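You operate a simulated robot arm through the tools that you are given. There is no shell and no other tool. Be economical: measure what you need, move in short steps, check, and stop when the job is done.

Carry out the task below with a simulated robot arm. There is one attempt and no reset: what you move stays moved.

TASK
Wipe the blue bottle's soap ring off the washer.
Fine: shut the bottle's lid, stand bottle and cup in the white tray and put the sponge back.
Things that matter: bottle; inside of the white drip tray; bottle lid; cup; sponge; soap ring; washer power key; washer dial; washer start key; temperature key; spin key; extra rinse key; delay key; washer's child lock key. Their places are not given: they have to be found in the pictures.

It is judged by the outcome, as a careful person would: the job done as asked, and still so three seconds after it is handed in. It fails if anything else is knocked over, pushed out of place, dropped, spilled or broken. A push-on lid holds only when it is set on centred and level and pressed home; a screw cap is set on level and turned clockwise until tight.

THE ROBOT
A 6-joint arm with a two-finger parallel gripper, fixed in place. Base frame: the origin is at the foot of the arm, x ahead of it, y to its left, z up. Units: m, degrees, N and s.
With the tool pointing down near the work surface it reaches from about 0.18 to 0.62 m from the base axis. Its first joint turns from -66.0 to 66.0 degrees. Payload 2.7 kg.
Tool frame: the origin (TCP) lies between the finger pads and is the grasp point; the fingertips stand 0.023 m ahead of it; z points along the fingers, y is the line along which they close. Largest opening 0.094 m; finger width 0.038, thickness 0.01; the body of the gripper, 0.054 by 0.096 m, starts 0.039 m behind the TCP.
Orientation is told as [roll, pitch, yaw] about the base's x, y, z axes, in that order, counted from this pose: with the fingers straight down and closing along the base's y, the tool's x points along the base's -x, its y along +y and its z along -z.

THE INTERFACE
- The arm moves only by the tool nudge_tool. Its argument "increments" is text: rows parted by semicolons, each of 7 numbers parted by spaces: the shift along the tool's x, y, z in m, then the turn, a rotation vector about the tool's x, y, z in degrees, then the gripper command, from -1 (fully open) to 1 (shut), values between in proportion. In form: dx dy dz rx ry rz claw; .... A call has 1 to 20 rows; each row is the pose to reach, as a shift and turn from the pose commanded when the call began, along the tool's axes at that moment. Each row takes 0.2 s and may step no farther than 0.05 m and 8.6 degrees from the row before; otherwise, or with a gripper value out of range, the whole call is refused. A pose out of reach is approached as far as the arm can. The call stops where the force on the tool passes 40 N (or 10 N more than at its start, if that is more) or the arm is blocked; 0.2 s more then pass. Each finger travels about 0.045 m/s and halts on what it meets, pressing with about 20 N; the grip force reading is that of the motor and also rises with nothing between the fingers. The clock runs only during rows and for 0.2 s after the last one: add rows that repeat a pose to give the fingers time. The reply holds the time, the measured pose of the TCP, the force on the tool along the base axes, the opening and the grip force, in the units named above and with some noise.
- Cameras (640 x 400 px; columns grow to the right, rows downward): "scene" is fixed at [0.0856, -0.4427, 1.4003]; the picture's right is [0.66, -0.76, 0.00], its down [-0.46, -0.40, -0.79] and it looks along [0.60, 0.52, -0.61] (base axes); focal length 343 px, centre (320, 200). "wrist" rides on the gripper at [-0.039, 0, -0.044] in the tool frame; the picture's right is [0.00, -1.00, 0.00], its down [0.97, 0.00, -0.24] and it looks along [0.24, 0.00, 0.97] (tool axes); focal length 218 px, centre (320, 200).
- capture(camera): a new picture of that camera. The clock stands still meanwhile.
- measure_at(camera, pixels): for up to 12 pixels [column, row] of the newest picture of that camera ("zoom" is the newest enlarged one), the place [x, y, z] in the base frame of the surface seen there, good to about 0.002 m. The clock stands still meanwhile.
- close_up(camera, box): a new picture of the part [left, top, right, bottom] of that camera's present view, enlarged. The clock stands still meanwhile.
- close_job(): hands the job in; it is judged then, once.

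Work in short steps. Measure before you move; look again where a grasp or a placing could have gone wrong, and mend it. You have 80 turns and 34 pictures in all, those below and enlarged ones among them. Open the gripper and draw the arm clear of the work before you hand the job in, unless the task says otherwise; then end with one line.

The tools are called after "Emit:" by a JSON object that holds its "api" and its "payload". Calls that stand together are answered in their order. nudge_tool: Moves the arm, as the interface text tells. Its arguments: {"type":"object","properties":{"increments":{"type":"string"}},"required":["increments"]} The other tools are called the same way: capture (camera) takes a picture; measure_at (camera, pixels) gives the place of the surface under pixels of a picture; close_up (camera, box) takes an enlarged picture of a part of a camera's view; close_job () hands the job in.

At the start:

```text
time_s: 0.0
eef_pos: [0.2027, -0.049, 1.1232]
tcp_rot: [-0.1, -28.1, 0.0]
wrist_force: [-0.6, 0.9, 0.2]
grip_width: 0.094
gripper_force: 0.0
```

scene: 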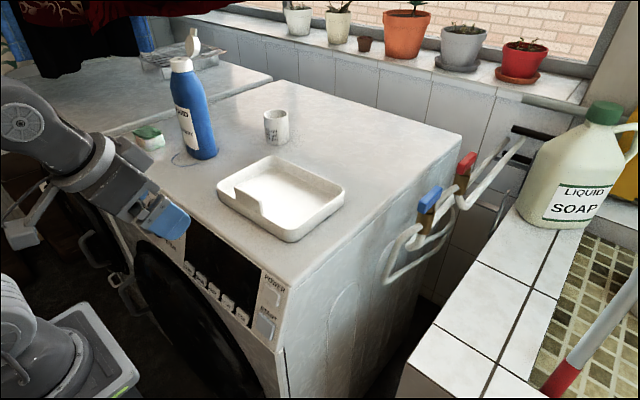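
wrist: 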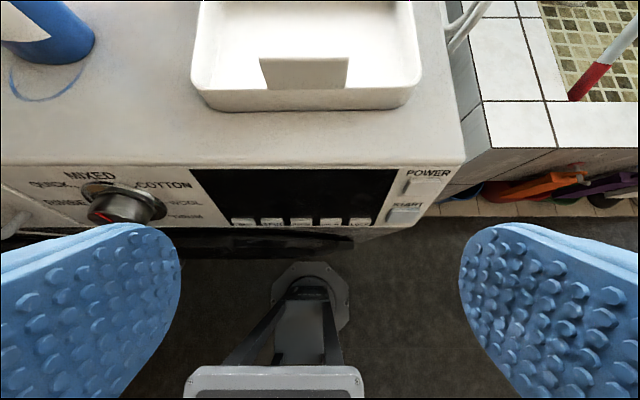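

The scene shows the bottle near (195,110), ring near (188,157), sponge at (148,137), cup at (276,127) and tray at (282,198). I'll enlarge the area for detail.

Emit:
{"api": "close_up", "payload": {"camera": "scene", "box": [120, 20, 300, 180]}}

Emit:
{"api": "measure_at", "payload": {"camera": "scene", "pixels": [[192, 45], [181, 65], [195, 110], [205, 158], [188, 157], [148, 132], [276, 112], [276, 145], [218, 192], [295, 240], [344, 188], [278, 190]]}}

```text
2.50 times, centred on (210, 100) of scene
```

zoom: 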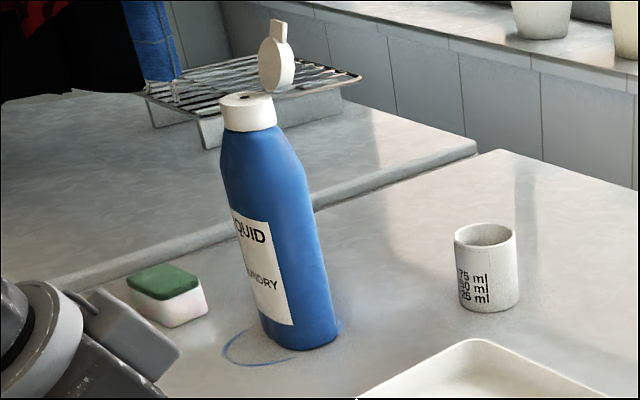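

```text
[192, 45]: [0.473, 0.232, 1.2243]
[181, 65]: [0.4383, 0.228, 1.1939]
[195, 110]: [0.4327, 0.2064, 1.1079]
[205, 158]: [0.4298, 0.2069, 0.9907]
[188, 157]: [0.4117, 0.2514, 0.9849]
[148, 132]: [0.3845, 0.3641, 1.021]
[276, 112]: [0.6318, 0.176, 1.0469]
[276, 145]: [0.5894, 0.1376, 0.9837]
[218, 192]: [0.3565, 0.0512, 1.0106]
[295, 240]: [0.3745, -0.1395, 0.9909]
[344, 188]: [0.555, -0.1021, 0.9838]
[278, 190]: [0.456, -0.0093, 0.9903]
```

The bottle stands over part of the ring, and its flip lid is hinged open on the far side. I'll measure details in the enlarged picture.

Emit:
{"api": "measure_at", "payload": {"camera": "zoom", "pixels": [[281, 25], [277, 65], [270, 88], [248, 97], [222, 104], [274, 102], [250, 122], [245, 140], [285, 150], [275, 345], [330, 345], [260, 240]]}}

Emit:
{"api": "measure_at", "payload": {"camera": "scene", "pixels": [[136, 130], [150, 124], [163, 135], [146, 137], [147, 148], [265, 115], [287, 114], [272, 141], [172, 157], [182, 166], [178, 153], [213, 150]]}}

Emit:
{"api": "close_up", "payload": {"camera": "scene", "box": [205, 140, 365, 250]}}

```text
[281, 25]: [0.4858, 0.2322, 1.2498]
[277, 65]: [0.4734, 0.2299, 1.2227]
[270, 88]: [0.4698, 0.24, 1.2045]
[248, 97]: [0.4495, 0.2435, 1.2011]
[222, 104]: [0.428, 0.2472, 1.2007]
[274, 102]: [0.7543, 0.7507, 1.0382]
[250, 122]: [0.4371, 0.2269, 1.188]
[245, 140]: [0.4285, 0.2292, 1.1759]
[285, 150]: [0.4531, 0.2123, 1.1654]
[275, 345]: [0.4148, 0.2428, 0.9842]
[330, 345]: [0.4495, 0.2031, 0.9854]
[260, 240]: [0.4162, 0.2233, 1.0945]
```

```text
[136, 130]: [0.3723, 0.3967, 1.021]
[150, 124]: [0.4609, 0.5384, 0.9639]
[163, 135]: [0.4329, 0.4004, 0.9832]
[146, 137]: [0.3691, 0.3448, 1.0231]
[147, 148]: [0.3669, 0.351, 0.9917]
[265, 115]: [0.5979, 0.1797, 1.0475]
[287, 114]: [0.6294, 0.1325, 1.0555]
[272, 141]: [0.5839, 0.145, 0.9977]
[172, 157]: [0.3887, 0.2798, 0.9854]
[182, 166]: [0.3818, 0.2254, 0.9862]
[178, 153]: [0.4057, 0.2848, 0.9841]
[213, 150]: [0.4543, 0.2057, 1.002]
```

```text
3.64 times, centred on (285, 195) of scene
```

zoom: 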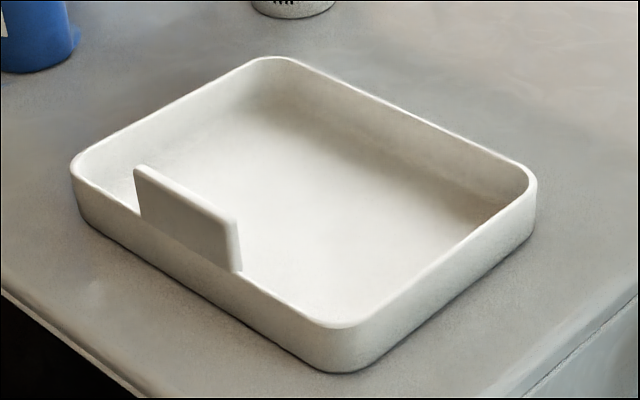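

I need the tray's geometry from this enlarged view.

Emit:
{"api": "measure_at", "payload": {"camera": "zoom", "pixels": [[78, 165], [275, 58], [528, 180], [345, 325], [150, 175], [240, 225], [240, 265], [265, 95], [480, 205], [330, 300], [300, 180], [200, 165]]}}

```text
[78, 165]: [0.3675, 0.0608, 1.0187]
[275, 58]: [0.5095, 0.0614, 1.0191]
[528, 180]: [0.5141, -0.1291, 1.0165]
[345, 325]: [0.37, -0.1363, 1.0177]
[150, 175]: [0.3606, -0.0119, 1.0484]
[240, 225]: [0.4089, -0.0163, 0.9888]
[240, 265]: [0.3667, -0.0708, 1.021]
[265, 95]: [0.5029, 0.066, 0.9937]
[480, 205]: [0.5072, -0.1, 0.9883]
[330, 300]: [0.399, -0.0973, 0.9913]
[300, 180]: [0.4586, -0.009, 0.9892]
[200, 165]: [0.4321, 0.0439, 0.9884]
```

Tray floor is at z≈0.989, inner span x 0.37–0.51, y −0.13–0.06. I straighten the tool to point down while rising and moving ahead to clear space.

Emit:
{"api": "nudge_tool", "payload": {"increments": "-0.04 0 -0.0213 0 7 0 -1; -0.08 0 -0.0426 0 14 0 -1; -0.12 0 -0.064 0 21 0 -1; -0.159 0 -0.0852 0 28.1 0 -1; -0.159 0 -0.0852 0 28.1 0 -1"}}

```text
time_s: 1.2
eef_pos: [0.3067, -0.0488, 1.2718]
tcp_rot: [0.1, 0.0, 0.0]
wrist_force: [0.1, -0.6, -0.6]
grip_width: 0.0941
gripper_force: 0.1
```

Now pointing down; go to a viewpoint above the bottle (0.42, 0.23, 1.37), well above the flap tip at 1.25.

Emit:
{"api": "nudge_tool", "payload": {"increments": "-0.01 0.01 -0.045 0 0 0 -1; -0.02 0.03 -0.085 0 0 0 -1; -0.035 0.07 -0.1 0 0 0 -1; -0.05 0.115 -0.1 0 0 0 -1; -0.065 0.16 -0.1 0 0 0 -1; -0.08 0.205 -0.1 0 0 0 -1; -0.095 0.25 -0.1 0 0 0 -1; -0.11 0.28 -0.1 0 0 0 -1; -0.11 0.28 -0.1 0 0 0 -1"}}

Emit:
{"api": "capture", "payload": {"camera": "wrist"}}

```text
time_s: 3.2
eef_pos: [0.3864, 0.2148, 1.319]
tcp_rot: [0.0, -0.2, -0.1]
wrist_force: [0.0, -0.8, 0.1]
grip_width: 0.094
gripper_force: 0.0
out of reach, approached as far as the arm can: row 3, 4, 5, 6, 7, 8, 9
```

```text
29 pictures are left
```

wrist: 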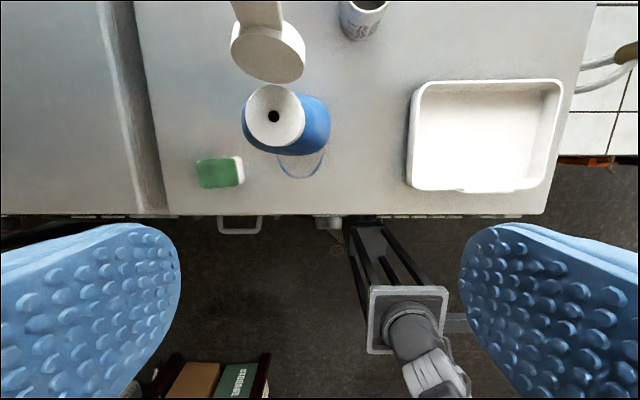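

Straight-down reach is limited up high; I'll have to tilt the tool forward there. Measure bottle, flap, ring, and sponge in this view.

Emit:
{"api": "measure_at", "payload": {"camera": "wrist", "pixels": [[274, 117], [246, 122], [303, 122], [275, 90], [274, 146], [268, 50], [258, 10], [325, 130], [300, 177], [322, 155], [218, 173], [280, 155]]}}

Emit:
{"api": "close_up", "payload": {"camera": "wrist", "box": [170, 0, 410, 200]}}

```text
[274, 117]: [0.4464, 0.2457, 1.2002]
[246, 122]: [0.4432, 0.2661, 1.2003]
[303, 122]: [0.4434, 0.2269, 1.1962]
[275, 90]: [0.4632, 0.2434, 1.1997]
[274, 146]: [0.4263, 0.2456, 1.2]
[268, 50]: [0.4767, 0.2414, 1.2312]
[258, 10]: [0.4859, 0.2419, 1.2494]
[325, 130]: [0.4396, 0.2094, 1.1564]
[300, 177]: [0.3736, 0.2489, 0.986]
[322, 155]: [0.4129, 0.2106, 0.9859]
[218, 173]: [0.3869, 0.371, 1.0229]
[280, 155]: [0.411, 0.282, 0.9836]
```

```text
2.00 times, centred on (290, 100) of wrist
```

zoom: 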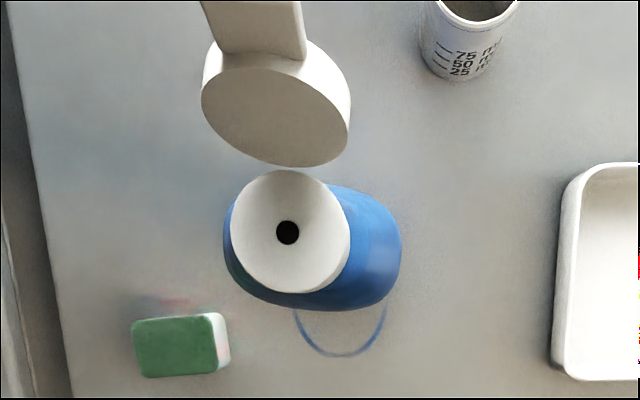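

The cap axis is (0.446, 0.246), top z 1.200; the flap's hinge is at x≈0.468 and its tip at (0.486, 0.242, 1.25). I'll close the fingers and tilt the tool 40° forward so it can reach over behind the flap.

Emit:
{"api": "nudge_tool", "payload": {"increments": "0 0 0.01 0 -8 0 0; 0 0 0.02 0 -16 0 0.5; 0 0 0.03 0 -24 0 1; 0 0 0.03 0 -32 0 1; 0 0 0.03 0 -40 0 1; 0 0 0.03 0 -40 0 1; 0 0 0.03 0 -40 0 1; 0 0 0.03 0 -40 0 1; 0 0 0.03 0 -40 0 1; 0 0 0.03 0 -40 0 1"}}

```text
time_s: 5.4
eef_pos: [0.388, 0.2129, 1.2843]
tcp_rot: [0.0, -40.1, 0.0]
wrist_force: [0.2, 0.5, 0.8]
grip_width: 0.0
gripper_force: 20.1
```

The commanded pose is clipped to reach. I rise 35 mm and travel over the flap to (0.515, 0.243, 1.32).

Emit:
{"api": "nudge_tool", "payload": {"increments": "-0.0225 0 -0.0268 0 0 0 1; -0.0547 0.01 0.0002 0 0 0 1; -0.0876 0.02 0.0279 0 0 0 1; -0.1198 0.03 0.0549 0 0 0 1; -0.1198 0.03 0.0549 0 0 0 1"}}

Emit:
{"api": "capture", "payload": {"camera": "scene"}}

```text
time_s: 6.6
eef_pos: [0.5159, 0.2413, 1.3164]
tcp_rot: [-0.1, -40.0, 0.0]
wrist_force: [0.4, -0.5, 0.4]
grip_width: 0.0
gripper_force: 19.9
```

```text
27 pictures are left
```

scene: 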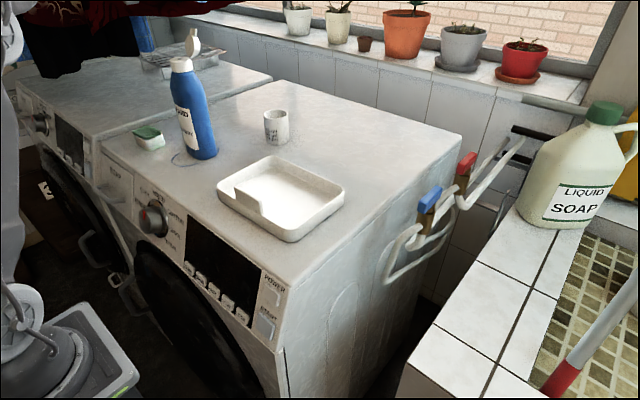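

Reached. Now descend 46 mm behind the flap (finger corner to z≈1.24), with a light check of the force.

Emit:
{"api": "nudge_tool", "payload": {"increments": "0.0133 0.0015 0.0189 0 0 0 1; 0.0265 0.003 0.0378 0 0 0 1; 0.0265 0.003 0.0378 0 0 0 1"}}

Emit:
{"api": "close_up", "payload": {"camera": "scene", "box": [120, 0, 280, 100]}}

```text
time_s: 7.4
eef_pos: [0.5197, 0.2442, 1.2706]
tcp_rot: [0.0, -40.1, 0.0]
wrist_force: [-0.5, 0.6, -0.1]
grip_width: 0.0002
gripper_force: 19.8
```

```text
4.00 times, centred on (200, 50) of scene
```

zoom: 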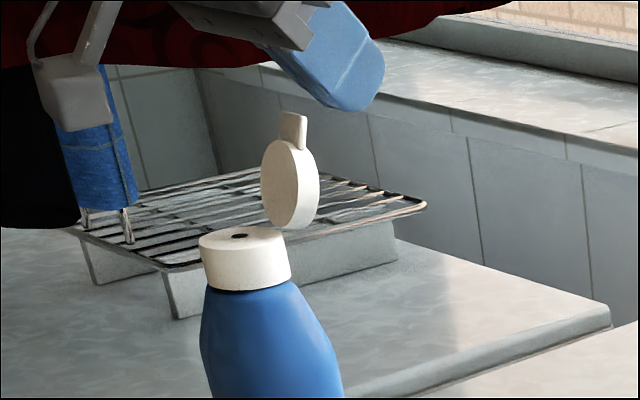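

The finger is behind and level with the tab (at zoom (355,105) vs tab (293,115)). I pull toward −x slowly by 5 cm.

Emit:
{"api": "nudge_tool", "payload": {"increments": "0.0077 0 -0.0064 0 0 0 1; 0.0153 0 -0.0129 0 0 0 1; 0.0192 0 -0.0161 0 0 0 1; 0.023 0 -0.0193 0 0 0 1; 0.0268 0 -0.0225 0 0 0 1; 0.0306 0 -0.0257 0 0 0 1; 0.0345 0 -0.0289 0 0 0 1; 0.0383 0 -0.0322 0 0 0 1"}}

Emit:
{"api": "close_up", "payload": {"camera": "scene", "box": [120, 0, 280, 100]}}

```text
time_s: 9.2
eef_pos: [0.4682, 0.2453, 1.2723]
tcp_rot: [0.1, -40.1, 0.0]
wrist_force: [-0.3, -0.9, -0.1]
grip_width: 0.0
gripper_force: 19.6
```

```text
4.00 times, centred on (200, 50) of scene
```

zoom: 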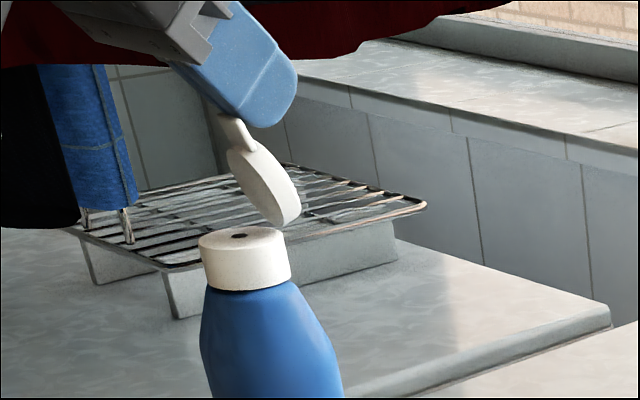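

The flap follows freely, force near zero. I continue the arc over and down.

Emit:
{"api": "nudge_tool", "payload": {"increments": "0.0074 0 -0.0031 0 0 0 1; 0.0147 0 -0.0063 0 0 0 1; 0.0221 0 -0.0094 0 0 0 1; 0.0294 0 -0.007 0 0 0 1; 0.0366 0 -0.0046 0 0 0 1; 0.0407 0 0.005 0 0 0 1; 0.0407 0 0.005 0 0 0 1"}}

Emit:
{"api": "close_up", "payload": {"camera": "scene", "box": [120, 0, 280, 100]}}

```text
time_s: 10.8
eef_pos: [0.4404, 0.2454, 1.2425]
tcp_rot: [0.1, -40.3, -0.1]
wrist_force: [-0.5, 0.7, 3.9]
grip_width: 0.0
gripper_force: 19.8
```

```text
4.00 times, centred on (200, 50) of scene
```

zoom: 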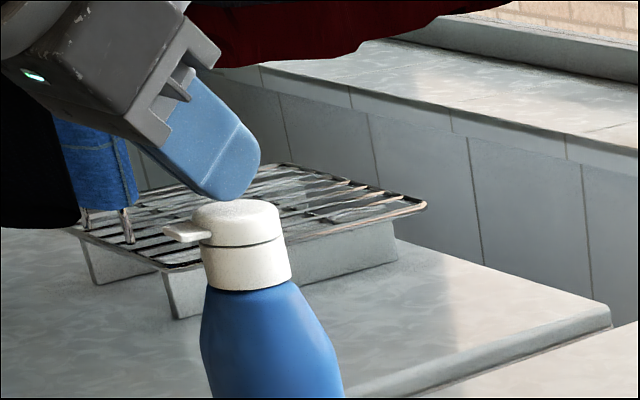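

The lid lies over the cap with 4 N contact. Press straight down in small steps.

Emit:
{"api": "nudge_tool", "payload": {"increments": "0.0013 0 0.0015 0 0 0 1; 0.0026 0 0.0031 0 0 0 1; 0.0039 0 0.0046 0 0 0 1; 0.0051 0 0.0061 0 0 0 1; 0.0064 0 0.0077 0 0 0 1"}}

```text
time_s: 12.0
eef_pos: [0.4405, 0.2451, 1.2427]
tcp_rot: [0.6, -41.1, -0.3]
wrist_force: [-1.7, -0.5, 3.3]
grip_width: 0.0003
gripper_force: 19.7
stopped in row 5: the force on the tool passed its limit (the readings are from after the stop); the commanded pose is now the measured one
```

The press reached 40 N. I lift 5 cm and check the lid stays shut.

Emit:
{"api": "nudge_tool", "payload": {"increments": "-0.016 0 -0.019 0 0 0 1; -0.032 0 -0.038 0 0 0 0; -0.032 0 -0.038 0 0 0 -1; -0.032 0 -0.038 0 0 0 -1; -0.032 0 -0.038 0 0 0 -1; -0.032 0 -0.038 0 0 0 -1"}}

Emit:
{"api": "close_up", "payload": {"camera": "scene", "box": [120, 40, 280, 180]}}

```text
time_s: 13.4
eef_pos: [0.4395, 0.2425, 1.2911]
tcp_rot: [0.7, -41.0, -0.3]
wrist_force: [-0.3, 1.0, -0.5]
grip_width: 0.0938
gripper_force: 0.2
```

```text
2.86 times, centred on (200, 110) of scene
```

zoom: 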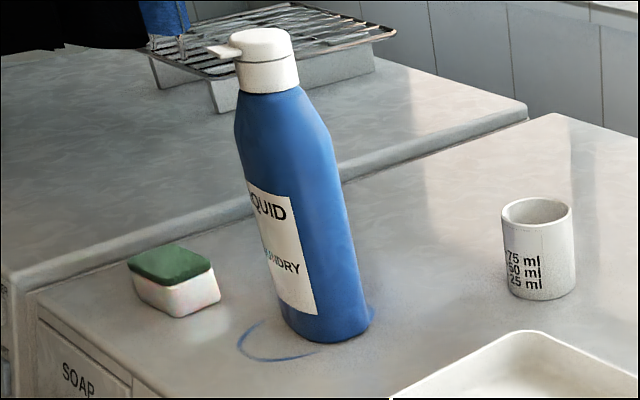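

The lid is shut flat. Next I'll grasp the bottle from the front with a horizontal tool; first retreat toward the base and remove the small roll error.

Emit:
{"api": "nudge_tool", "payload": {"increments": "0.028 0.001 -0.024 0.33 0 -0.69 -1; 0.056 0.002 -0.048 0.33 0 -0.69 -1; 0.083 0.003 -0.0722 0.33 0 -0.69 -1; 0.083 0.003 -0.0722 0.33 0 -0.69 -1"}}

Emit:
{"api": "nudge_tool", "payload": {"increments": "0 0 0 0 -8 0 -1; 0 0 0 0 -16 0 -1; 0 0 0 0 -24 0 -1; 0 0 0 0 -32 0 -1; 0 0 0 0 -40 0 -1; 0 0 0 0 -48.5 0 -1; 0 0 0 0 -48.5 0 -1"}}

```text
time_s: 14.4
eef_pos: [0.3276, 0.2479, 1.2904]
tcp_rot: [-0.2, -41.0, 0.6]
wrist_force: [0.7, 0.5, -0.1]
grip_width: 0.0941
gripper_force: 0.0
```

```text
time_s: 16.0
eef_pos: [0.3288, 0.2465, 1.2919]
tcp_rot: [-22.4, -89.7, 22.8]
wrist_force: [0.4, -1.0, 0.4]
grip_width: 0.0941
gripper_force: 0.1
```

Horizontal is reachable. Lower to z≈1.115 in front of the bottle, 55 mm away from it.

Emit:
{"api": "nudge_tool", "payload": {"increments": "0.044 0 0 0 0 0 -1; 0.088 0 0 0 0 0 -1; 0.132 0 0 0 0 0 -1; 0.177 0 0 0 0 0 -1; 0.177 0 0 0 0 0 -1"}}

Emit:
{"api": "capture", "payload": {"camera": "wrist"}}

```text
time_s: 17.2
eef_pos: [0.3285, 0.247, 1.1153]
tcp_rot: [-20.3, -89.6, 20.7]
wrist_force: [-0.3, 0.0, -0.1]
grip_width: 0.0942
gripper_force: 0.0
```

```text
22 pictures are left
```

wrist: 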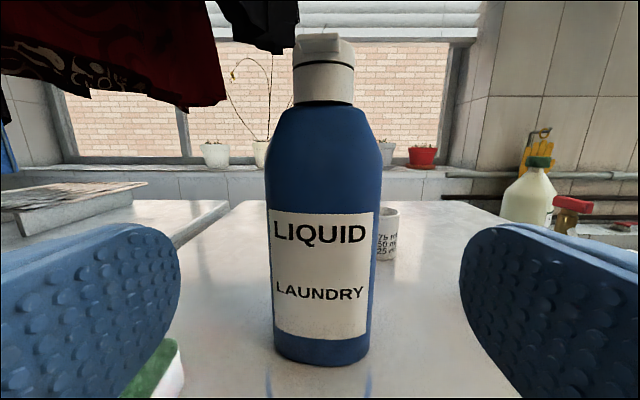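

The bottle is centred (col ≈322) between the fingers. I check its front face and side positions before advancing.

Emit:
{"api": "measure_at", "payload": {"camera": "wrist", "pixels": [[322, 180], [270, 180], [376, 180], [322, 150], [278, 150], [366, 150], [322, 270], [322, 45], [320, 355]]}}

```text
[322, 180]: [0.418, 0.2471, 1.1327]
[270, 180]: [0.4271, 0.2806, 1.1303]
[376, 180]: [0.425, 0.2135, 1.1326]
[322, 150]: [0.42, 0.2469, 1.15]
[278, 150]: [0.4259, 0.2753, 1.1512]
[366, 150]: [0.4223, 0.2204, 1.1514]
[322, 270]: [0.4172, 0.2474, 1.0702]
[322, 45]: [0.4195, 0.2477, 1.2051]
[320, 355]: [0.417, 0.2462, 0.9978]
```

Bottle is ~0.068 wide, front at x=0.417. Advance to x≈0.442 and close on it.

Emit:
{"api": "nudge_tool", "payload": {"increments": "0 0 0.04 0 0 0 -1; 0 0 0.08 0 0 0 -1; 0 0 0.113 0 0 0 -1; 0 0 0.113 0 0 0 0; 0 0 0.113 0 0 0 1; 0 0 0.113 0 0 0 1; 0 0 0.113 0 0 0 1; 0 0 0.113 0 0 0 1"}}

```text
time_s: 19.0
eef_pos: [0.4418, 0.2497, 1.1153]
tcp_rot: [-19.1, -89.5, 19.5]
wrist_force: [3.0, -2.0, 2.4]
grip_width: 0.0849
gripper_force: 20.6
```

Grip at 0.085 m with 20 N. Test lift of 20 mm.

Emit:
{"api": "nudge_tool", "payload": {"increments": "0 0 0 0 0 0 1; -0.01 0 0 0 0 0 1; -0.02 0 0 0 0 0 1; -0.02 0 0 0 0 0 1"}}

Emit:
{"api": "capture", "payload": {"camera": "scene"}}

```text
time_s: 20.0
eef_pos: [0.4412, 0.2478, 1.1331]
tcp_rot: [-23.1, -89.3, 23.6]
wrist_force: [0.3, 0.1, -6.3]
grip_width: 0.0845
gripper_force: 20.3
```

```text
21 pictures are left
```

scene: 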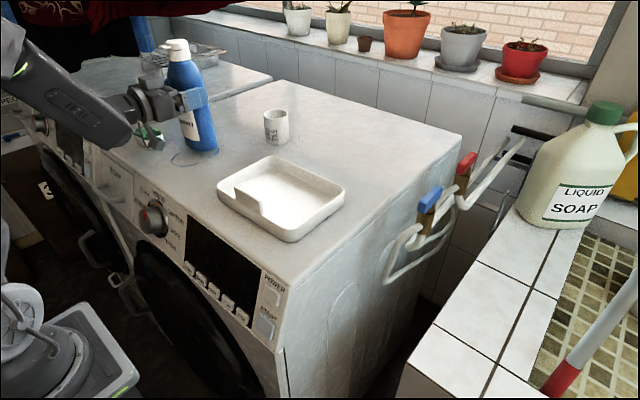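

Bottle is held (≈6 N load). Raise another 60 mm and carry it to y≈0.01 above the tray.

Emit:
{"api": "nudge_tool", "payload": {"increments": "-0.03 0 0 0 0 0 1; -0.06 0 0 0 0 0 1; -0.06 -0.03 0 0 0 0 1; -0.06 -0.06 0 0 0 0 1; -0.06 -0.09 0 0 0 0 1; -0.06 -0.12 0 0 0 0 1; -0.06 -0.15 0 0 0 0 1; -0.06 -0.18 0 0 0 0 1; -0.06 -0.21 0 0 0 0 1; -0.06 -0.238 0 0 0 0 1; -0.06 -0.238 0 0 0 0 1; -0.06 -0.238 0 0 0 0 1"}}

Emit:
{"api": "capture", "payload": {"camera": "scene"}}

```text
time_s: 22.6
eef_pos: [0.4375, 0.0967, 1.2017]
tcp_rot: [-19.0, -89.5, 19.0]
wrist_force: [-0.2, -0.5, -7.5]
grip_width: 0.0846
gripper_force: 20.6
out of reach, approached as far as the arm can: row 8, 9, 10, 11, 12
```

```text
20 pictures are left
```

scene: 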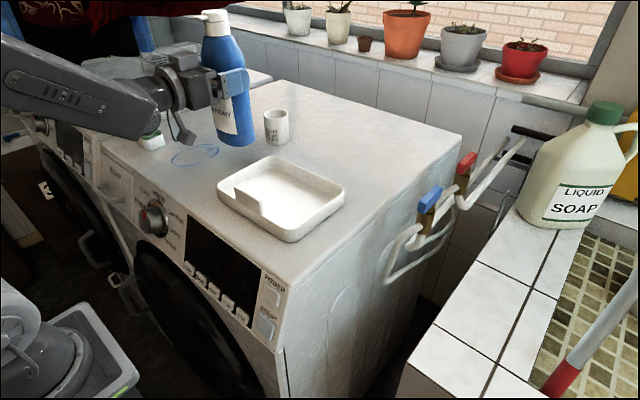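

The horizontal wrist folds too close to the base here; yawing the tool clockwise ~40° keeps the wrist farther out. I rotate in place about the vertical.

Emit:
{"api": "nudge_tool", "payload": {"increments": "0 0 0 7 0 0 1; 0 0 0 14 0 0 1; 0 0 0 21 0 0 1; 0 0 0 28 0 0 1; 0 0 0 35 0 0 1; 0 0 0 40 0 0 1; 0 0 0 40 0 0 1"}}

```text
time_s: 24.2
eef_pos: [0.4378, 0.0961, 1.2056]
tcp_rot: [-60.8, -89.5, 21.0]
wrist_force: [0.0, 0.4, -7.4]
grip_width: 0.0847
gripper_force: 20.2
```

Yaw is now −40°. Move to bring the bottle over the tray at about (0.448, 0.01).

Emit:
{"api": "nudge_tool", "payload": {"increments": "0 -0.015 0.0147 0 0 0 1; 0 -0.03 0.0294 0 0 0 1; 0 -0.0443 0.0441 0 0 0 1; 0 -0.0591 0.0588 0 0 0 1; 0 -0.0591 0.0588 0 0 0 1; 0 -0.0591 0.0588 0 0 0 1"}}

Emit:
{"api": "capture", "payload": {"camera": "scene"}}

```text
time_s: 25.6
eef_pos: [0.4438, 0.0104, 1.2059]
tcp_rot: [-59.7, -89.3, 20.2]
wrist_force: [-0.1, -0.9, -6.8]
grip_width: 0.0843
gripper_force: 20.0
```

```text
19 pictures are left
```

scene: 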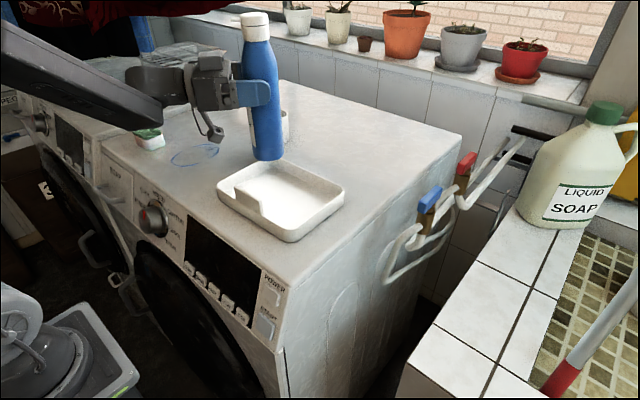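

Bottle bottom is ~1.075 above the tray floor 0.989, axis ≈(0.448, 0.007). Lower 72 mm.

Emit:
{"api": "nudge_tool", "payload": {"increments": "0.02 0 0 0 0 0 1; 0.04 0 0 0 0 0 1; 0.06 0 0 0 0 0 1; 0.072 0 0 0 0 0 1; 0.072 0 0 0 0 0 1"}}

Emit:
{"api": "close_up", "payload": {"camera": "scene", "box": [180, 60, 380, 250]}}

```text
time_s: 26.8
eef_pos: [0.443, 0.0122, 1.1335]
tcp_rot: [-59.3, -89.5, 19.7]
wrist_force: [-0.6, 0.3, -6.7]
grip_width: 0.0845
gripper_force: 20.2
```

```text
2.11 times, centred on (280, 155) of scene
```

zoom: 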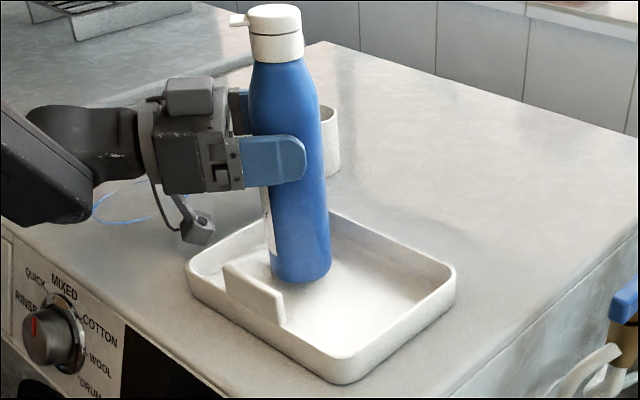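

Nearly in; something hanging from the gripper at zoom (205,225) is close to the tray, so I measure it and the bottle foot.

Emit:
{"api": "measure_at", "payload": {"camera": "zoom", "pixels": [[205, 230], [190, 236], [212, 210], [215, 250], [190, 270], [300, 275], [276, 270], [328, 265]]}}

```text
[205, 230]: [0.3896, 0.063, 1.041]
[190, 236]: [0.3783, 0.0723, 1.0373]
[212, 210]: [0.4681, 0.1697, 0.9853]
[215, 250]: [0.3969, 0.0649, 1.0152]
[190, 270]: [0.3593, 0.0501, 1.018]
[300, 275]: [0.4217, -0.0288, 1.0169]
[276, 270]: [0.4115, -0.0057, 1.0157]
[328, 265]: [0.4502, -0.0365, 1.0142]
```

The hanging part's bottom is ~1.035, tray rim 1.018; the remaining descent is ~13 mm, so it just clears. Descend in small steps until light contact.

Emit:
{"api": "nudge_tool", "payload": {"increments": "0.004 0 0 0 0 0 1; 0.008 0 0 0 0 0 1; 0.011 0 0 0 0 0 1; 0.011 0 0 0 0 0 1"}}

```text
time_s: 27.8
eef_pos: [0.4436, 0.0097, 1.1231]
tcp_rot: [-61.2, -89.5, 21.8]
wrist_force: [-0.1, 2.5, -4.3]
grip_width: 0.0846
gripper_force: 20.1
```

Load dropped to −4 N, contact beginning. One or two mm more.

Emit:
{"api": "nudge_tool", "payload": {"increments": "0.001 0 0 0 0 0 1; 0.002 0 0 0 0 0 1; 0.002 0 0 0 0 0 1"}}

Emit:
{"api": "close_up", "payload": {"camera": "scene", "box": [180, 60, 380, 250]}}

```text
time_s: 28.6
eef_pos: [0.4435, 0.0113, 1.1198]
tcp_rot: [-60.5, -89.4, 20.8]
wrist_force: [-0.7, 2.3, -4.0]
grip_width: 0.0847
gripper_force: 20.0
```

```text
2.11 times, centred on (280, 155) of scene
```

zoom: 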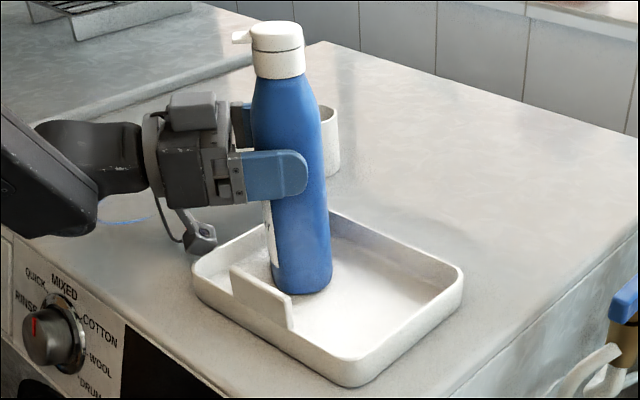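

The tray seems to have shifted slightly in the picture; I measure the rim, hanging part, and bottle foot.

Emit:
{"api": "measure_at", "payload": {"camera": "zoom", "pixels": [[198, 275], [330, 213], [460, 275], [350, 355], [205, 240], [195, 250], [212, 245], [300, 290], [300, 284], [275, 265]]}}

```text
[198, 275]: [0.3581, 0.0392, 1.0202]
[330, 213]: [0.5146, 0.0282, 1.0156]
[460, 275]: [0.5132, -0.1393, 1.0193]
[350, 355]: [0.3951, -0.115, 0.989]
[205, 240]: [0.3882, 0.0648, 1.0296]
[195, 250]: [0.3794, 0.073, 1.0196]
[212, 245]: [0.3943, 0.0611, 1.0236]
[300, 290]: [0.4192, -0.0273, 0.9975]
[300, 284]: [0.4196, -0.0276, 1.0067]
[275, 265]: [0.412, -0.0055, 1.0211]
```

The hanging part (bottom ≈1.02) nudged the tray rim a few mm in −y. The bottle foot is at the floor, so I release now without going lower and check.

Emit:
{"api": "nudge_tool", "payload": {"increments": "0 0 0 0 0 0 0.8; 0 0 0 0 0 0 0; 0 0 0 0 0 0 -1; 0 0 0 0 0 0 -1; 0 0 0 0 0 0 -1"}}

Emit:
{"api": "close_up", "payload": {"camera": "scene", "box": [180, 60, 380, 250]}}

```text
time_s: 29.8
eef_pos: [0.4443, 0.0116, 1.1199]
tcp_rot: [-62.7, -89.6, 23.1]
wrist_force: [0.6, 0.4, -0.6]
grip_width: 0.0941
gripper_force: 0.1
```

```text
2.11 times, centred on (280, 155) of scene
```

zoom: 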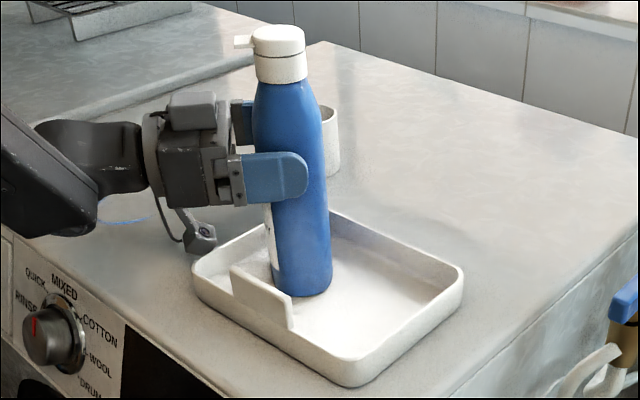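

Bottle stands free in the tray. Retreat straight back along the tool.

Emit:
{"api": "nudge_tool", "payload": {"increments": "0 0 -0.015 0 0 0 -1; 0 0 -0.03 0 0 0 -1; -0.005 0 -0.05 0 0 0 -1; -0.01 0 -0.075 0 0 0 -1; -0.04 0 -0.1 0 0 0 -1; -0.04 0 -0.1 0 0 0 -1"}}

Emit:
{"api": "capture", "payload": {"camera": "scene"}}

```text
time_s: 31.2
eef_pos: [0.3654, 0.0741, 1.1601]
tcp_rot: [-62.8, -89.4, 23.3]
wrist_force: [-0.1, -0.7, 0.7]
grip_width: 0.0943
gripper_force: 0.1
```

```text
15 pictures are left
```

scene: 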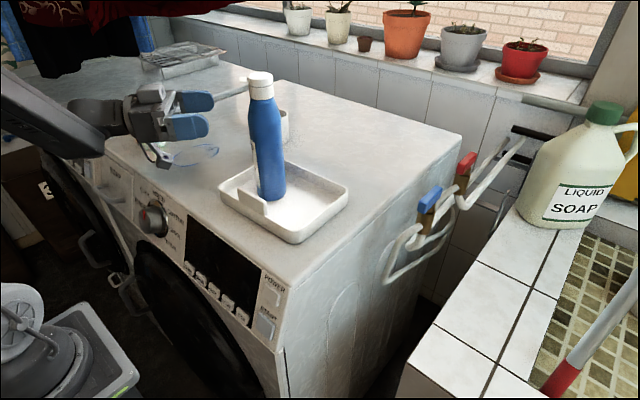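

Bottle is standing in the tray. Now to the cup: first rise 0.1 m, then pitch the tool up to a 35° forward tilt.

Emit:
{"api": "nudge_tool", "payload": {"increments": "-0.05 0 0 0 0 0 -1; -0.1 0 0 0 0 0 -1; -0.1 0 0 0 8 0 -1; -0.1 0 0 0 16 0 -1; -0.1 0 0 0 24 0 -1; -0.1 0 0 0 32 0 -1; -0.1 0 0 0 40 0 -1; -0.1 0 0 0 48 0 -1; -0.1 0 0 0 54.5 0 -1; -0.1 0 0 0 54.5 0 -1"}}

Emit:
{"api": "measure_at", "payload": {"camera": "scene", "pixels": [[267, 85], [258, 90], [270, 200], [222, 190], [300, 238], [346, 190], [287, 118], [287, 142]]}}

```text
time_s: 33.4
eef_pos: [0.368, 0.0762, 1.2602]
tcp_rot: [-0.6, -35.2, -39.2]
wrist_force: [0.7, 0.3, -0.1]
grip_width: 0.0941
gripper_force: 0.1
```

```text
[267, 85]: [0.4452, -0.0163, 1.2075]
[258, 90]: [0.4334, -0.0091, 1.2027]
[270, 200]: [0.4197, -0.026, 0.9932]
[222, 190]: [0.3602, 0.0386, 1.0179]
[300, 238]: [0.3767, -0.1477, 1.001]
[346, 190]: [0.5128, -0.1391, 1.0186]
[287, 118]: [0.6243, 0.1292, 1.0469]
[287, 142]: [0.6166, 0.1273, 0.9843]
```

Pitch −35°, yaw −39°. Rotate yaw back to 0 in place.

Emit:
{"api": "nudge_tool", "payload": {"increments": "0 0 0 -4.5 0 -6.42 -1; 0 0 0 -9 0 -12.84 -1; 0 0 0 -13.5 0 -19.26 -1; 0 0 0 -18 0 -25.7 -1; 0 0 0 -22.5 0 -32.1 -1; 0 0 0 -22.5 0 -32.1 -1"}}

```text
time_s: 34.8
eef_pos: [0.3685, 0.0748, 1.2627]
tcp_rot: [-0.6, -35.0, 0.0]
wrist_force: [-0.6, 1.1, 0.2]
grip_width: 0.0941
gripper_force: 0.0
```

Shift to y=0.157, then advance toward the cup and take a wrist picture.

Emit:
{"api": "nudge_tool", "payload": {"increments": "0 0.045 0 0 0 0 -1; 0 0.082 0 0 0 0 -1; -0.0156 0.082 0.0476 0 0 0 -1; -0.0311 0.082 0.0951 0 0 0 -1; -0.0466 0.082 0.1426 0 0 0 -1; -0.0466 0.082 0.1426 0 0 0 -1"}}

Emit:
{"api": "capture", "payload": {"camera": "wrist"}}

```text
time_s: 36.2
eef_pos: [0.4888, 0.1553, 1.1699]
tcp_rot: [-0.6, -34.9, 0.0]
wrist_force: [-0.5, -0.7, -0.4]
grip_width: 0.0938
gripper_force: 0.0
```

```text
14 pictures are left
```

wrist: 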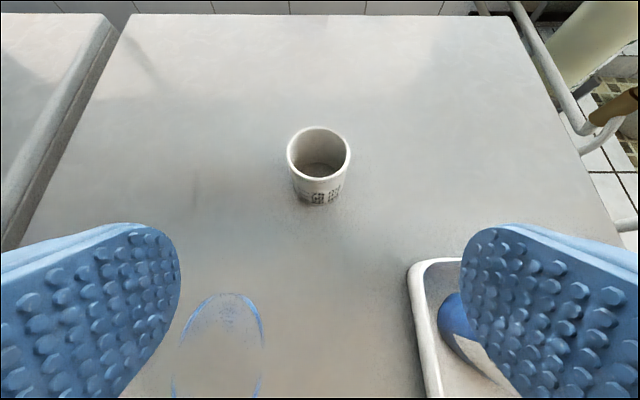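

The cup is near centre (319,165). Measure its rim and the ring outline.

Emit:
{"api": "measure_at", "payload": {"camera": "wrist", "pixels": [[290, 155], [349, 155], [319, 129], [319, 182], [319, 203], [322, 165], [220, 296], [182, 340], [262, 340], [175, 385], [258, 385]]}}

```text
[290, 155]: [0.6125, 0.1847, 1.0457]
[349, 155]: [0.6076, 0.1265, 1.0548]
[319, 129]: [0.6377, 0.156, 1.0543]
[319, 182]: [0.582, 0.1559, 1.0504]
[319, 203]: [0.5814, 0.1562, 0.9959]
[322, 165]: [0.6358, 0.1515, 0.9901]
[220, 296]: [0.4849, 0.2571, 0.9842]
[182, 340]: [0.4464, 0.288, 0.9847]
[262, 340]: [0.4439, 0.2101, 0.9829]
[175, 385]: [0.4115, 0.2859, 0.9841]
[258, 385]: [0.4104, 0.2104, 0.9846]
```

Cup axis (0.610, 0.156), radius 0.029, top 1.054. Advance along the tool axis and grip it at z≈1.033.

Emit:
{"api": "nudge_tool", "payload": {"increments": "-0.0188 0.001 0.03 0 0 0 -1; -0.0188 0.001 0.075 0 0 0 -1; -0.0188 0.001 0.115 0 0 0 -1; -0.0188 0.001 0.15 0 0 0 -1; -0.0188 0.001 0.1805 0 0 0 -1; -0.0188 0.001 0.1805 0 0 0 -1; -0.0188 0.001 0.1805 0 0 0 0; -0.0188 0.001 0.1805 0 0 0 1; -0.0188 0.001 0.1805 0 0 0 1; -0.0188 0.001 0.1805 0 0 0 1; -0.0188 0.001 0.1805 0 0 0 1; -0.0188 0.001 0.1805 0 0 0 1"}}

```text
time_s: 38.8
eef_pos: [0.6058, 0.1541, 1.0337]
tcp_rot: [-0.6, -35.0, 0.0]
wrist_force: [0.2, -0.2, 0.9]
grip_width: 0.0592
gripper_force: 20.0
```

Cup is gripped (0.059 m). Lift it and draw back to (0.45, 0.155, 1.30), so it can pass above the bottle.

Emit:
{"api": "nudge_tool", "payload": {"increments": "-0.0172 0 -0.0246 0 0 0 1; -0.0183 0 -0.065 0 0 0 1; -0.0194 0 -0.1054 0 0 0 1; -0.0205 0 -0.1458 0 0 0 1; -0.0216 0 -0.1862 0 0 0 1; -0.0227 0 -0.2266 0 0 0 1; -0.0238 0 -0.267 0 0 0 1; -0.0249 0 -0.3074 0 0 0 1; -0.0249 0 -0.3074 0 0 0 1"}}

Emit:
{"api": "capture", "payload": {"camera": "scene"}}

```text
time_s: 40.8
eef_pos: [0.4484, 0.1601, 1.302]
tcp_rot: [-0.7, -34.9, -0.1]
wrist_force: [0.0, 0.7, -1.7]
grip_width: 0.0
gripper_force: 19.7
```

```text
13 pictures are left
```

scene: 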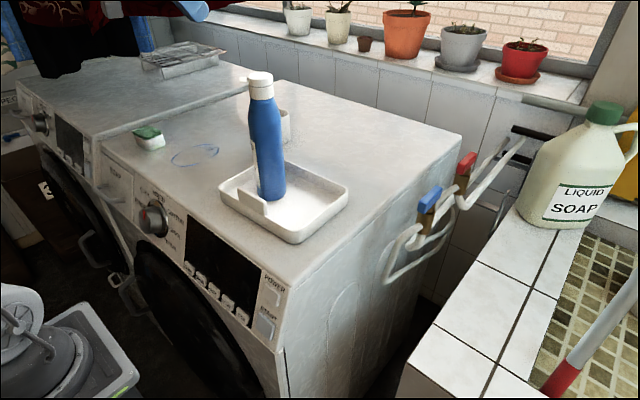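

The cup slipped out (grip 0.0) but still stands near its place. Open the gripper and look closer before retrying.

Emit:
{"api": "close_up", "payload": {"camera": "scene", "box": [240, 80, 340, 160]}}

Emit:
{"api": "nudge_tool", "payload": {"increments": "0.0091 0 0.0345 0 0 0 -1; 0.0091 0 0.069 0 0 0 -1; 0.0091 0 0.1035 0 0 0 -1; 0.0091 0 0.138 0 0 0 -1; 0.0091 0 0.138 0 0 0 -1; 0.0091 0 0.138 0 0 0 -1"}}

Emit:
{"api": "capture", "payload": {"camera": "wrist"}}

```text
5.00 times, centred on (290, 120) of scene
```

zoom: 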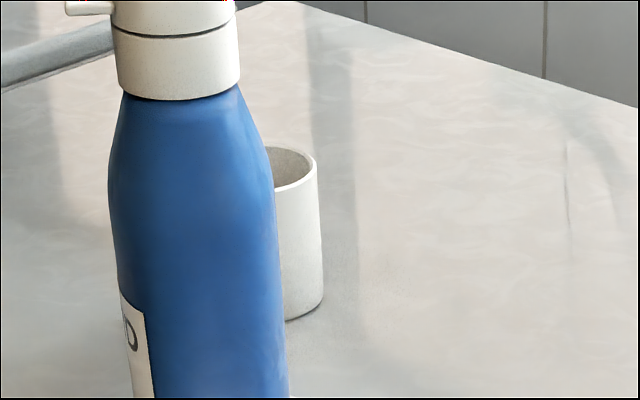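

```text
time_s: 42.2
eef_pos: [0.5223, 0.1569, 1.181]
tcp_rot: [-0.5, -34.9, 0.0]
wrist_force: [0.0, 0.0, -0.1]
grip_width: 0.0939
gripper_force: 0.0
```

```text
11 pictures are left
```

wrist: 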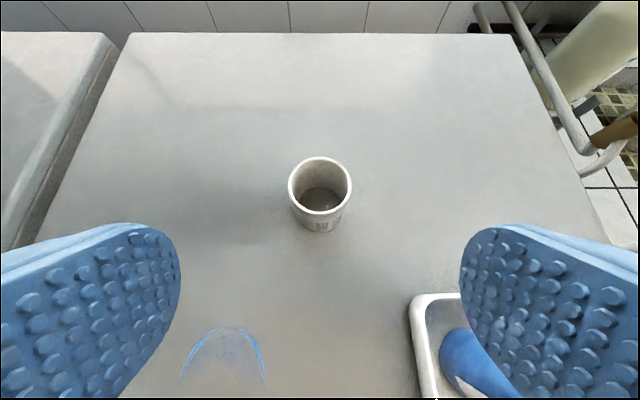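

Cup is upright. Measure its rim and base again.

Emit:
{"api": "measure_at", "payload": {"camera": "wrist", "pixels": [[290, 186], [350, 186], [320, 158], [320, 213], [320, 231], [302, 222], [340, 222], [322, 200]]}}

```text
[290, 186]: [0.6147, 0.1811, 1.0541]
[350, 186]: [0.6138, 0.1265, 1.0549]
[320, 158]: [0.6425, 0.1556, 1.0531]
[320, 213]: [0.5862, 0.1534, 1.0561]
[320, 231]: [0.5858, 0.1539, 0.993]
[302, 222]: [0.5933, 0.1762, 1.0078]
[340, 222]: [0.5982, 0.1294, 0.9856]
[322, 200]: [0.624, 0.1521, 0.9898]
```

Cup axis now (0.614, 0.154). Regrip centred on it, longer squeeze, then a slow lift test.

Emit:
{"api": "nudge_tool", "payload": {"increments": "0.0104 -0.003 0.04 0 0 0 -1; 0.0104 -0.003 0.085 0 0 0 -1; 0.0104 -0.003 0.125 0 0 0 -1; 0.0104 -0.003 0.155 0 0 0 -1; 0.0104 -0.003 0.1747 0 0 0 -1; 0.0104 -0.003 0.1747 0 0 0 -1; 0.0104 -0.003 0.1747 0 0 0 0; 0.0104 -0.003 0.1747 0 0 0 0.6; 0.0104 -0.003 0.1747 0 0 0 1; 0.0104 -0.003 0.1747 0 0 0 1; 0.0104 -0.003 0.1747 0 0 0 1; 0.0104 -0.003 0.1747 0 0 0 1; 0.0104 -0.003 0.1747 0 0 0 1"}}

Emit:
{"api": "nudge_tool", "payload": {"increments": "-0.0014 0 -0.002 0 0 0 1; -0.0029 0 -0.0041 0 0 0 1; -0.0043 0 -0.0061 0 0 0 1; -0.0057 0 -0.0082 0 0 0 1; -0.0086 0 -0.0123 0 0 0 1; -0.0115 0 -0.0164 0 0 0 1; -0.0115 0 -0.0164 0 0 0 1"}}

```text
time_s: 45.0
eef_pos: [0.6145, 0.1523, 1.033]
tcp_rot: [-0.7, -34.8, 0.0]
wrist_force: [0.0, 0.4, 0.8]
grip_width: 0.0584
gripper_force: 20.3
```

```text
time_s: 46.6
eef_pos: [0.6135, 0.1517, 1.0528]
tcp_rot: [-0.6, -34.9, 0.1]
wrist_force: [-0.3, -0.1, -0.5]
grip_width: 0.0583
gripper_force: 19.8
```

Still gripped at 0.058. Check whether the cup really rose.

Emit:
{"api": "capture", "payload": {"camera": "wrist"}}

```text
10 pictures are left
```

wrist: 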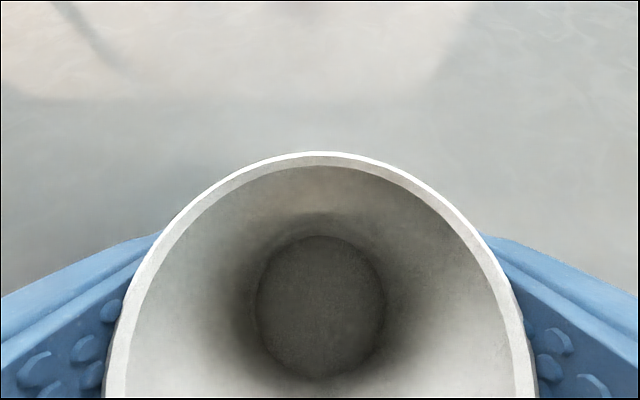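

Emit:
{"api": "measure_at", "payload": {"camera": "wrist", "pixels": [[320, 153], [112, 380], [520, 320], [320, 300], [150, 250]]}}

```text
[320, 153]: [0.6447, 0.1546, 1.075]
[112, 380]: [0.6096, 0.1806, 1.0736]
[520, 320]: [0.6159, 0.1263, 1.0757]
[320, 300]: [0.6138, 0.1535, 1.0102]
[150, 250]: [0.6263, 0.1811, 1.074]
```

The cup rose level (rim z 1.075). Carry on slowly with gentle acceleration toward (0.46, 0.153, 1.28).

Emit:
{"api": "nudge_tool", "payload": {"increments": "-0.0001 0 -0.003 0 0 0 1; -0.0002 0 -0.008 0 0 0 1; -0.0004 0 -0.015 0 0 0 1; -0.0006 0 -0.024 0 0 0 1; -0.0009 0 -0.035 0 0 0 1; -0.0012 0 -0.047 0 0 0 1; -0.0015 0 -0.06 0 0 0 1; -0.0019 0 -0.074 0 0 0 1; -0.0022 0 -0.088 0 0 0 1; -0.0026 0 -0.103 0 0 0 1; -0.003 0 -0.118 0 0 0 1; -0.0034 0 -0.133 0 0 0 1; -0.0037 0 -0.148 0 0 0 1; -0.0041 0 -0.163 0 0 0 1; -0.0045 0 -0.178 0 0 0 1; -0.0049 0 -0.193 0 0 0 1; -0.0052 0 -0.207 0 0 0 1; -0.0055 0 -0.218 0 0 0 1; -0.0057 0 -0.226 0 0 0 1; -0.0058 0 -0.23 0 0 0 1"}}

```text
time_s: 50.8
eef_pos: [0.4875, 0.1553, 1.2434]
tcp_rot: [-0.6, -34.9, 0.0]
wrist_force: [0.2, -0.1, -0.3]
grip_width: 0.0582
gripper_force: 20.0
```

Stable. Now move to x≈0.44, z≈1.29, then across above the bottle to y≈−0.092.

Emit:
{"api": "nudge_tool", "payload": {"increments": "0.0018 0 -0.01 0 0 0 1; 0.0054 0 -0.03 0 0 0 1; 0.0094 0 -0.052 0 0 0 1; 0.0119 0 -0.0658 0 0 0 1; 0.0119 -0.004 -0.0658 0 0 0 1; 0.0119 -0.012 -0.0658 0 0 0 1; 0.0119 -0.023 -0.0658 0 0 0 1; 0.0119 -0.037 -0.0658 0 0 0 1; 0.0119 -0.053 -0.0658 0 0 0 1; 0.0119 -0.071 -0.0658 0 0 0 1; 0.0119 -0.09 -0.0658 0 0 0 1; 0.0119 -0.109 -0.0658 0 0 0 1; 0.0119 -0.128 -0.0658 0 0 0 1; 0.0119 -0.147 -0.0658 0 0 0 1; 0.0119 -0.166 -0.0658 0 0 0 1; 0.0119 -0.185 -0.0658 0 0 0 1; 0.0119 -0.204 -0.0658 0 0 0 1; 0.0119 -0.222 -0.0658 0 0 0 1; 0.0119 -0.236 -0.0658 0 0 0 1; 0.0119 -0.245 -0.0658 0 0 0 1"}}

Emit:
{"api": "capture", "payload": {"camera": "wrist"}}

```text
time_s: 55.0
eef_pos: [0.438, -0.0895, 1.2924]
tcp_rot: [-0.6, -34.9, 0.0]
wrist_force: [-0.1, -0.8, -0.9]
grip_width: 0.0583
gripper_force: 20.1
```

```text
9 pictures are left
```

wrist: 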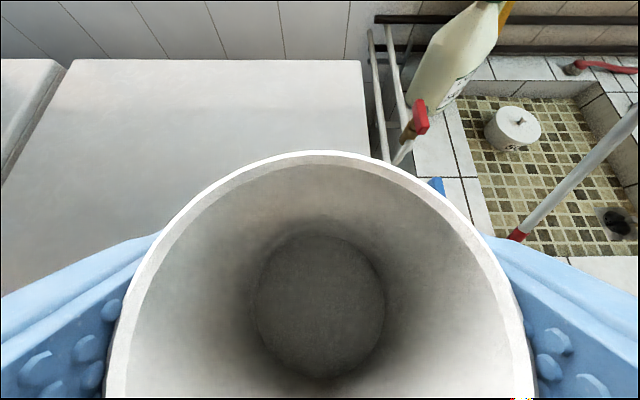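

Cup is still level in the grip. Lower it over the tray's right part (y≈−0.097, 5+ mm clear of the bottle) down to just above the floor.

Emit:
{"api": "nudge_tool", "payload": {"increments": "0.0029 -0.003 0.0041 0 0 0 1; 0.0086 -0.006 0.0123 0 0 0 1; 0.0172 -0.0075 0.0246 0 0 0 1; 0.0276 -0.0075 0.0393 0 0 0 1; 0.0379 -0.0075 0.0541 0 0 0 1; 0.0482 -0.0075 0.0688 0 0 0 1; 0.0585 -0.0075 0.0835 0 0 0 1; 0.0689 -0.0075 0.0983 0 0 0 1; 0.0792 -0.0075 0.113 0 0 0 1; 0.0895 -0.0075 0.1278 0 0 0 1; 0.0999 -0.0075 0.1425 0 0 0 1; 0.1102 -0.0075 0.1572 0 0 0 1; 0.1194 -0.0075 0.1704 0 0 0 1; 0.1274 -0.0075 0.1818 0 0 0 1; 0.1332 -0.0075 0.19 0 0 0 1; 0.1349 -0.0075 0.1925 0 0 0 1; 0.1349 -0.0075 0.1925 0 0 0 1"}}

Emit:
{"api": "capture", "payload": {"camera": "scene"}}

```text
time_s: 58.6
eef_pos: [0.4377, -0.099, 1.058]
tcp_rot: [-0.6, -34.9, -0.1]
wrist_force: [-0.6, -0.2, 0.5]
grip_width: 0.0582
gripper_force: 20.0
```

```text
8 pictures are left
```

scene: 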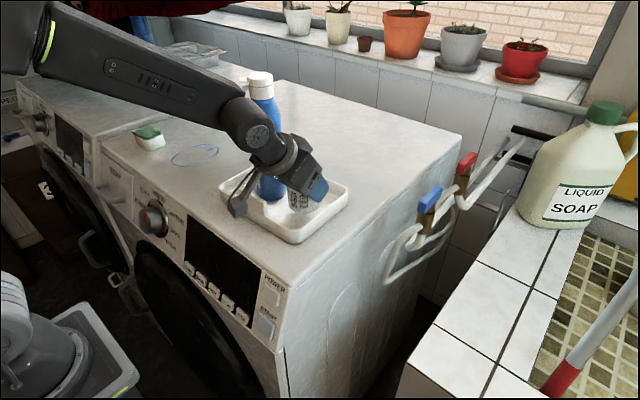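

Cup is inside the tray footprint, 20 mm above the floor. Lower the rest slowly.

Emit:
{"api": "nudge_tool", "payload": {"increments": "0.0029 0 0.0041 0 0 0 1; 0.0057 0 0.0082 0 0 0 1; 0.008 0 0.0115 0 0 0 1; 0.0098 0 0.0139 0 0 0 1; 0.0109 0 0.0156 0 0 0 1; 0.0109 0 0.0156 0 0 0 1"}}

```text
time_s: 60.0
eef_pos: [0.4389, -0.1003, 1.0381]
tcp_rot: [-0.5, -34.9, 0.1]
wrist_force: [-0.6, 0.3, -0.3]
grip_width: 0.0583
gripper_force: 20.2
```

Cup bottom is at ≈0.989, the floor. One more mm, then open partially to 0.076 and back away along the tool axis.

Emit:
{"api": "nudge_tool", "payload": {"increments": "0.0007 0 0.001 0 0 0 1; 0.0007 0 0.001 0 0 0 0.2; 0.0007 0 0.001 0 0 0 -0.3; 0.0007 0 0.001 0 0 0 -0.6; 0.0007 0 0.001 0 0 0 -0.6; 0.0007 0 0.001 0 0 0 -0.6"}}

Emit:
{"api": "nudge_tool", "payload": {"increments": "0 0 -0.01 0 0 0 -0.6; 0 0 -0.025 0 0 0 -0.6; 0 0 -0.045 0 0 0 -0.6; 0 0 -0.07 0 0 0 -0.6; 0 0 -0.1 0 0 0 -0.6; 0 0 -0.13 0 0 0 -0.6; 0 0 -0.16 0 0 0 -0.6; 0 0 -0.16 0 0 0 -0.6"}}

Emit:
{"api": "capture", "payload": {"camera": "scene"}}

```text
time_s: 61.4
eef_pos: [0.4373, -0.099, 1.0374]
tcp_rot: [-0.6, -34.8, 0.0]
wrist_force: [-0.2, 2.1, -0.6]
grip_width: 0.0743
gripper_force: 0.1
```

```text
time_s: 63.2
eef_pos: [0.3472, -0.0977, 1.1687]
tcp_rot: [-0.6, -34.9, 0.0]
wrist_force: [0.7, 0.7, 0.0]
grip_width: 0.0752
gripper_force: 0.1
```

```text
7 pictures are left
```

scene: 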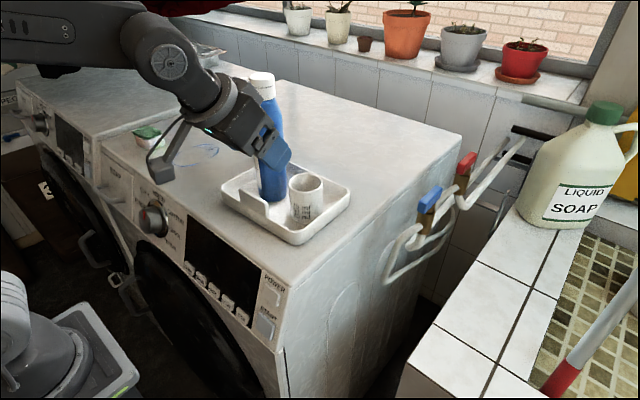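

Cup stands in the tray, but the tray has shifted a bit again. Measure the tray rim to quantify.

Emit:
{"api": "measure_at", "payload": {"camera": "scene", "pixels": [[223, 190], [349, 189], [345, 195], [300, 228], [297, 240], [305, 182], [322, 187], [296, 216], [330, 215]]}}

```text
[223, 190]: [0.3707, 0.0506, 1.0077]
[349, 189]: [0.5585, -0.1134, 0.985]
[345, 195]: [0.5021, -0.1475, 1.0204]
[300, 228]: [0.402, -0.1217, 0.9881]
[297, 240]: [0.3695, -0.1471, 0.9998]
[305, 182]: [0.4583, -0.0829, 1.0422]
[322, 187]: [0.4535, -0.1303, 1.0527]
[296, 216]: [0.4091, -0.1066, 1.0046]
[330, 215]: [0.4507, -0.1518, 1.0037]
```

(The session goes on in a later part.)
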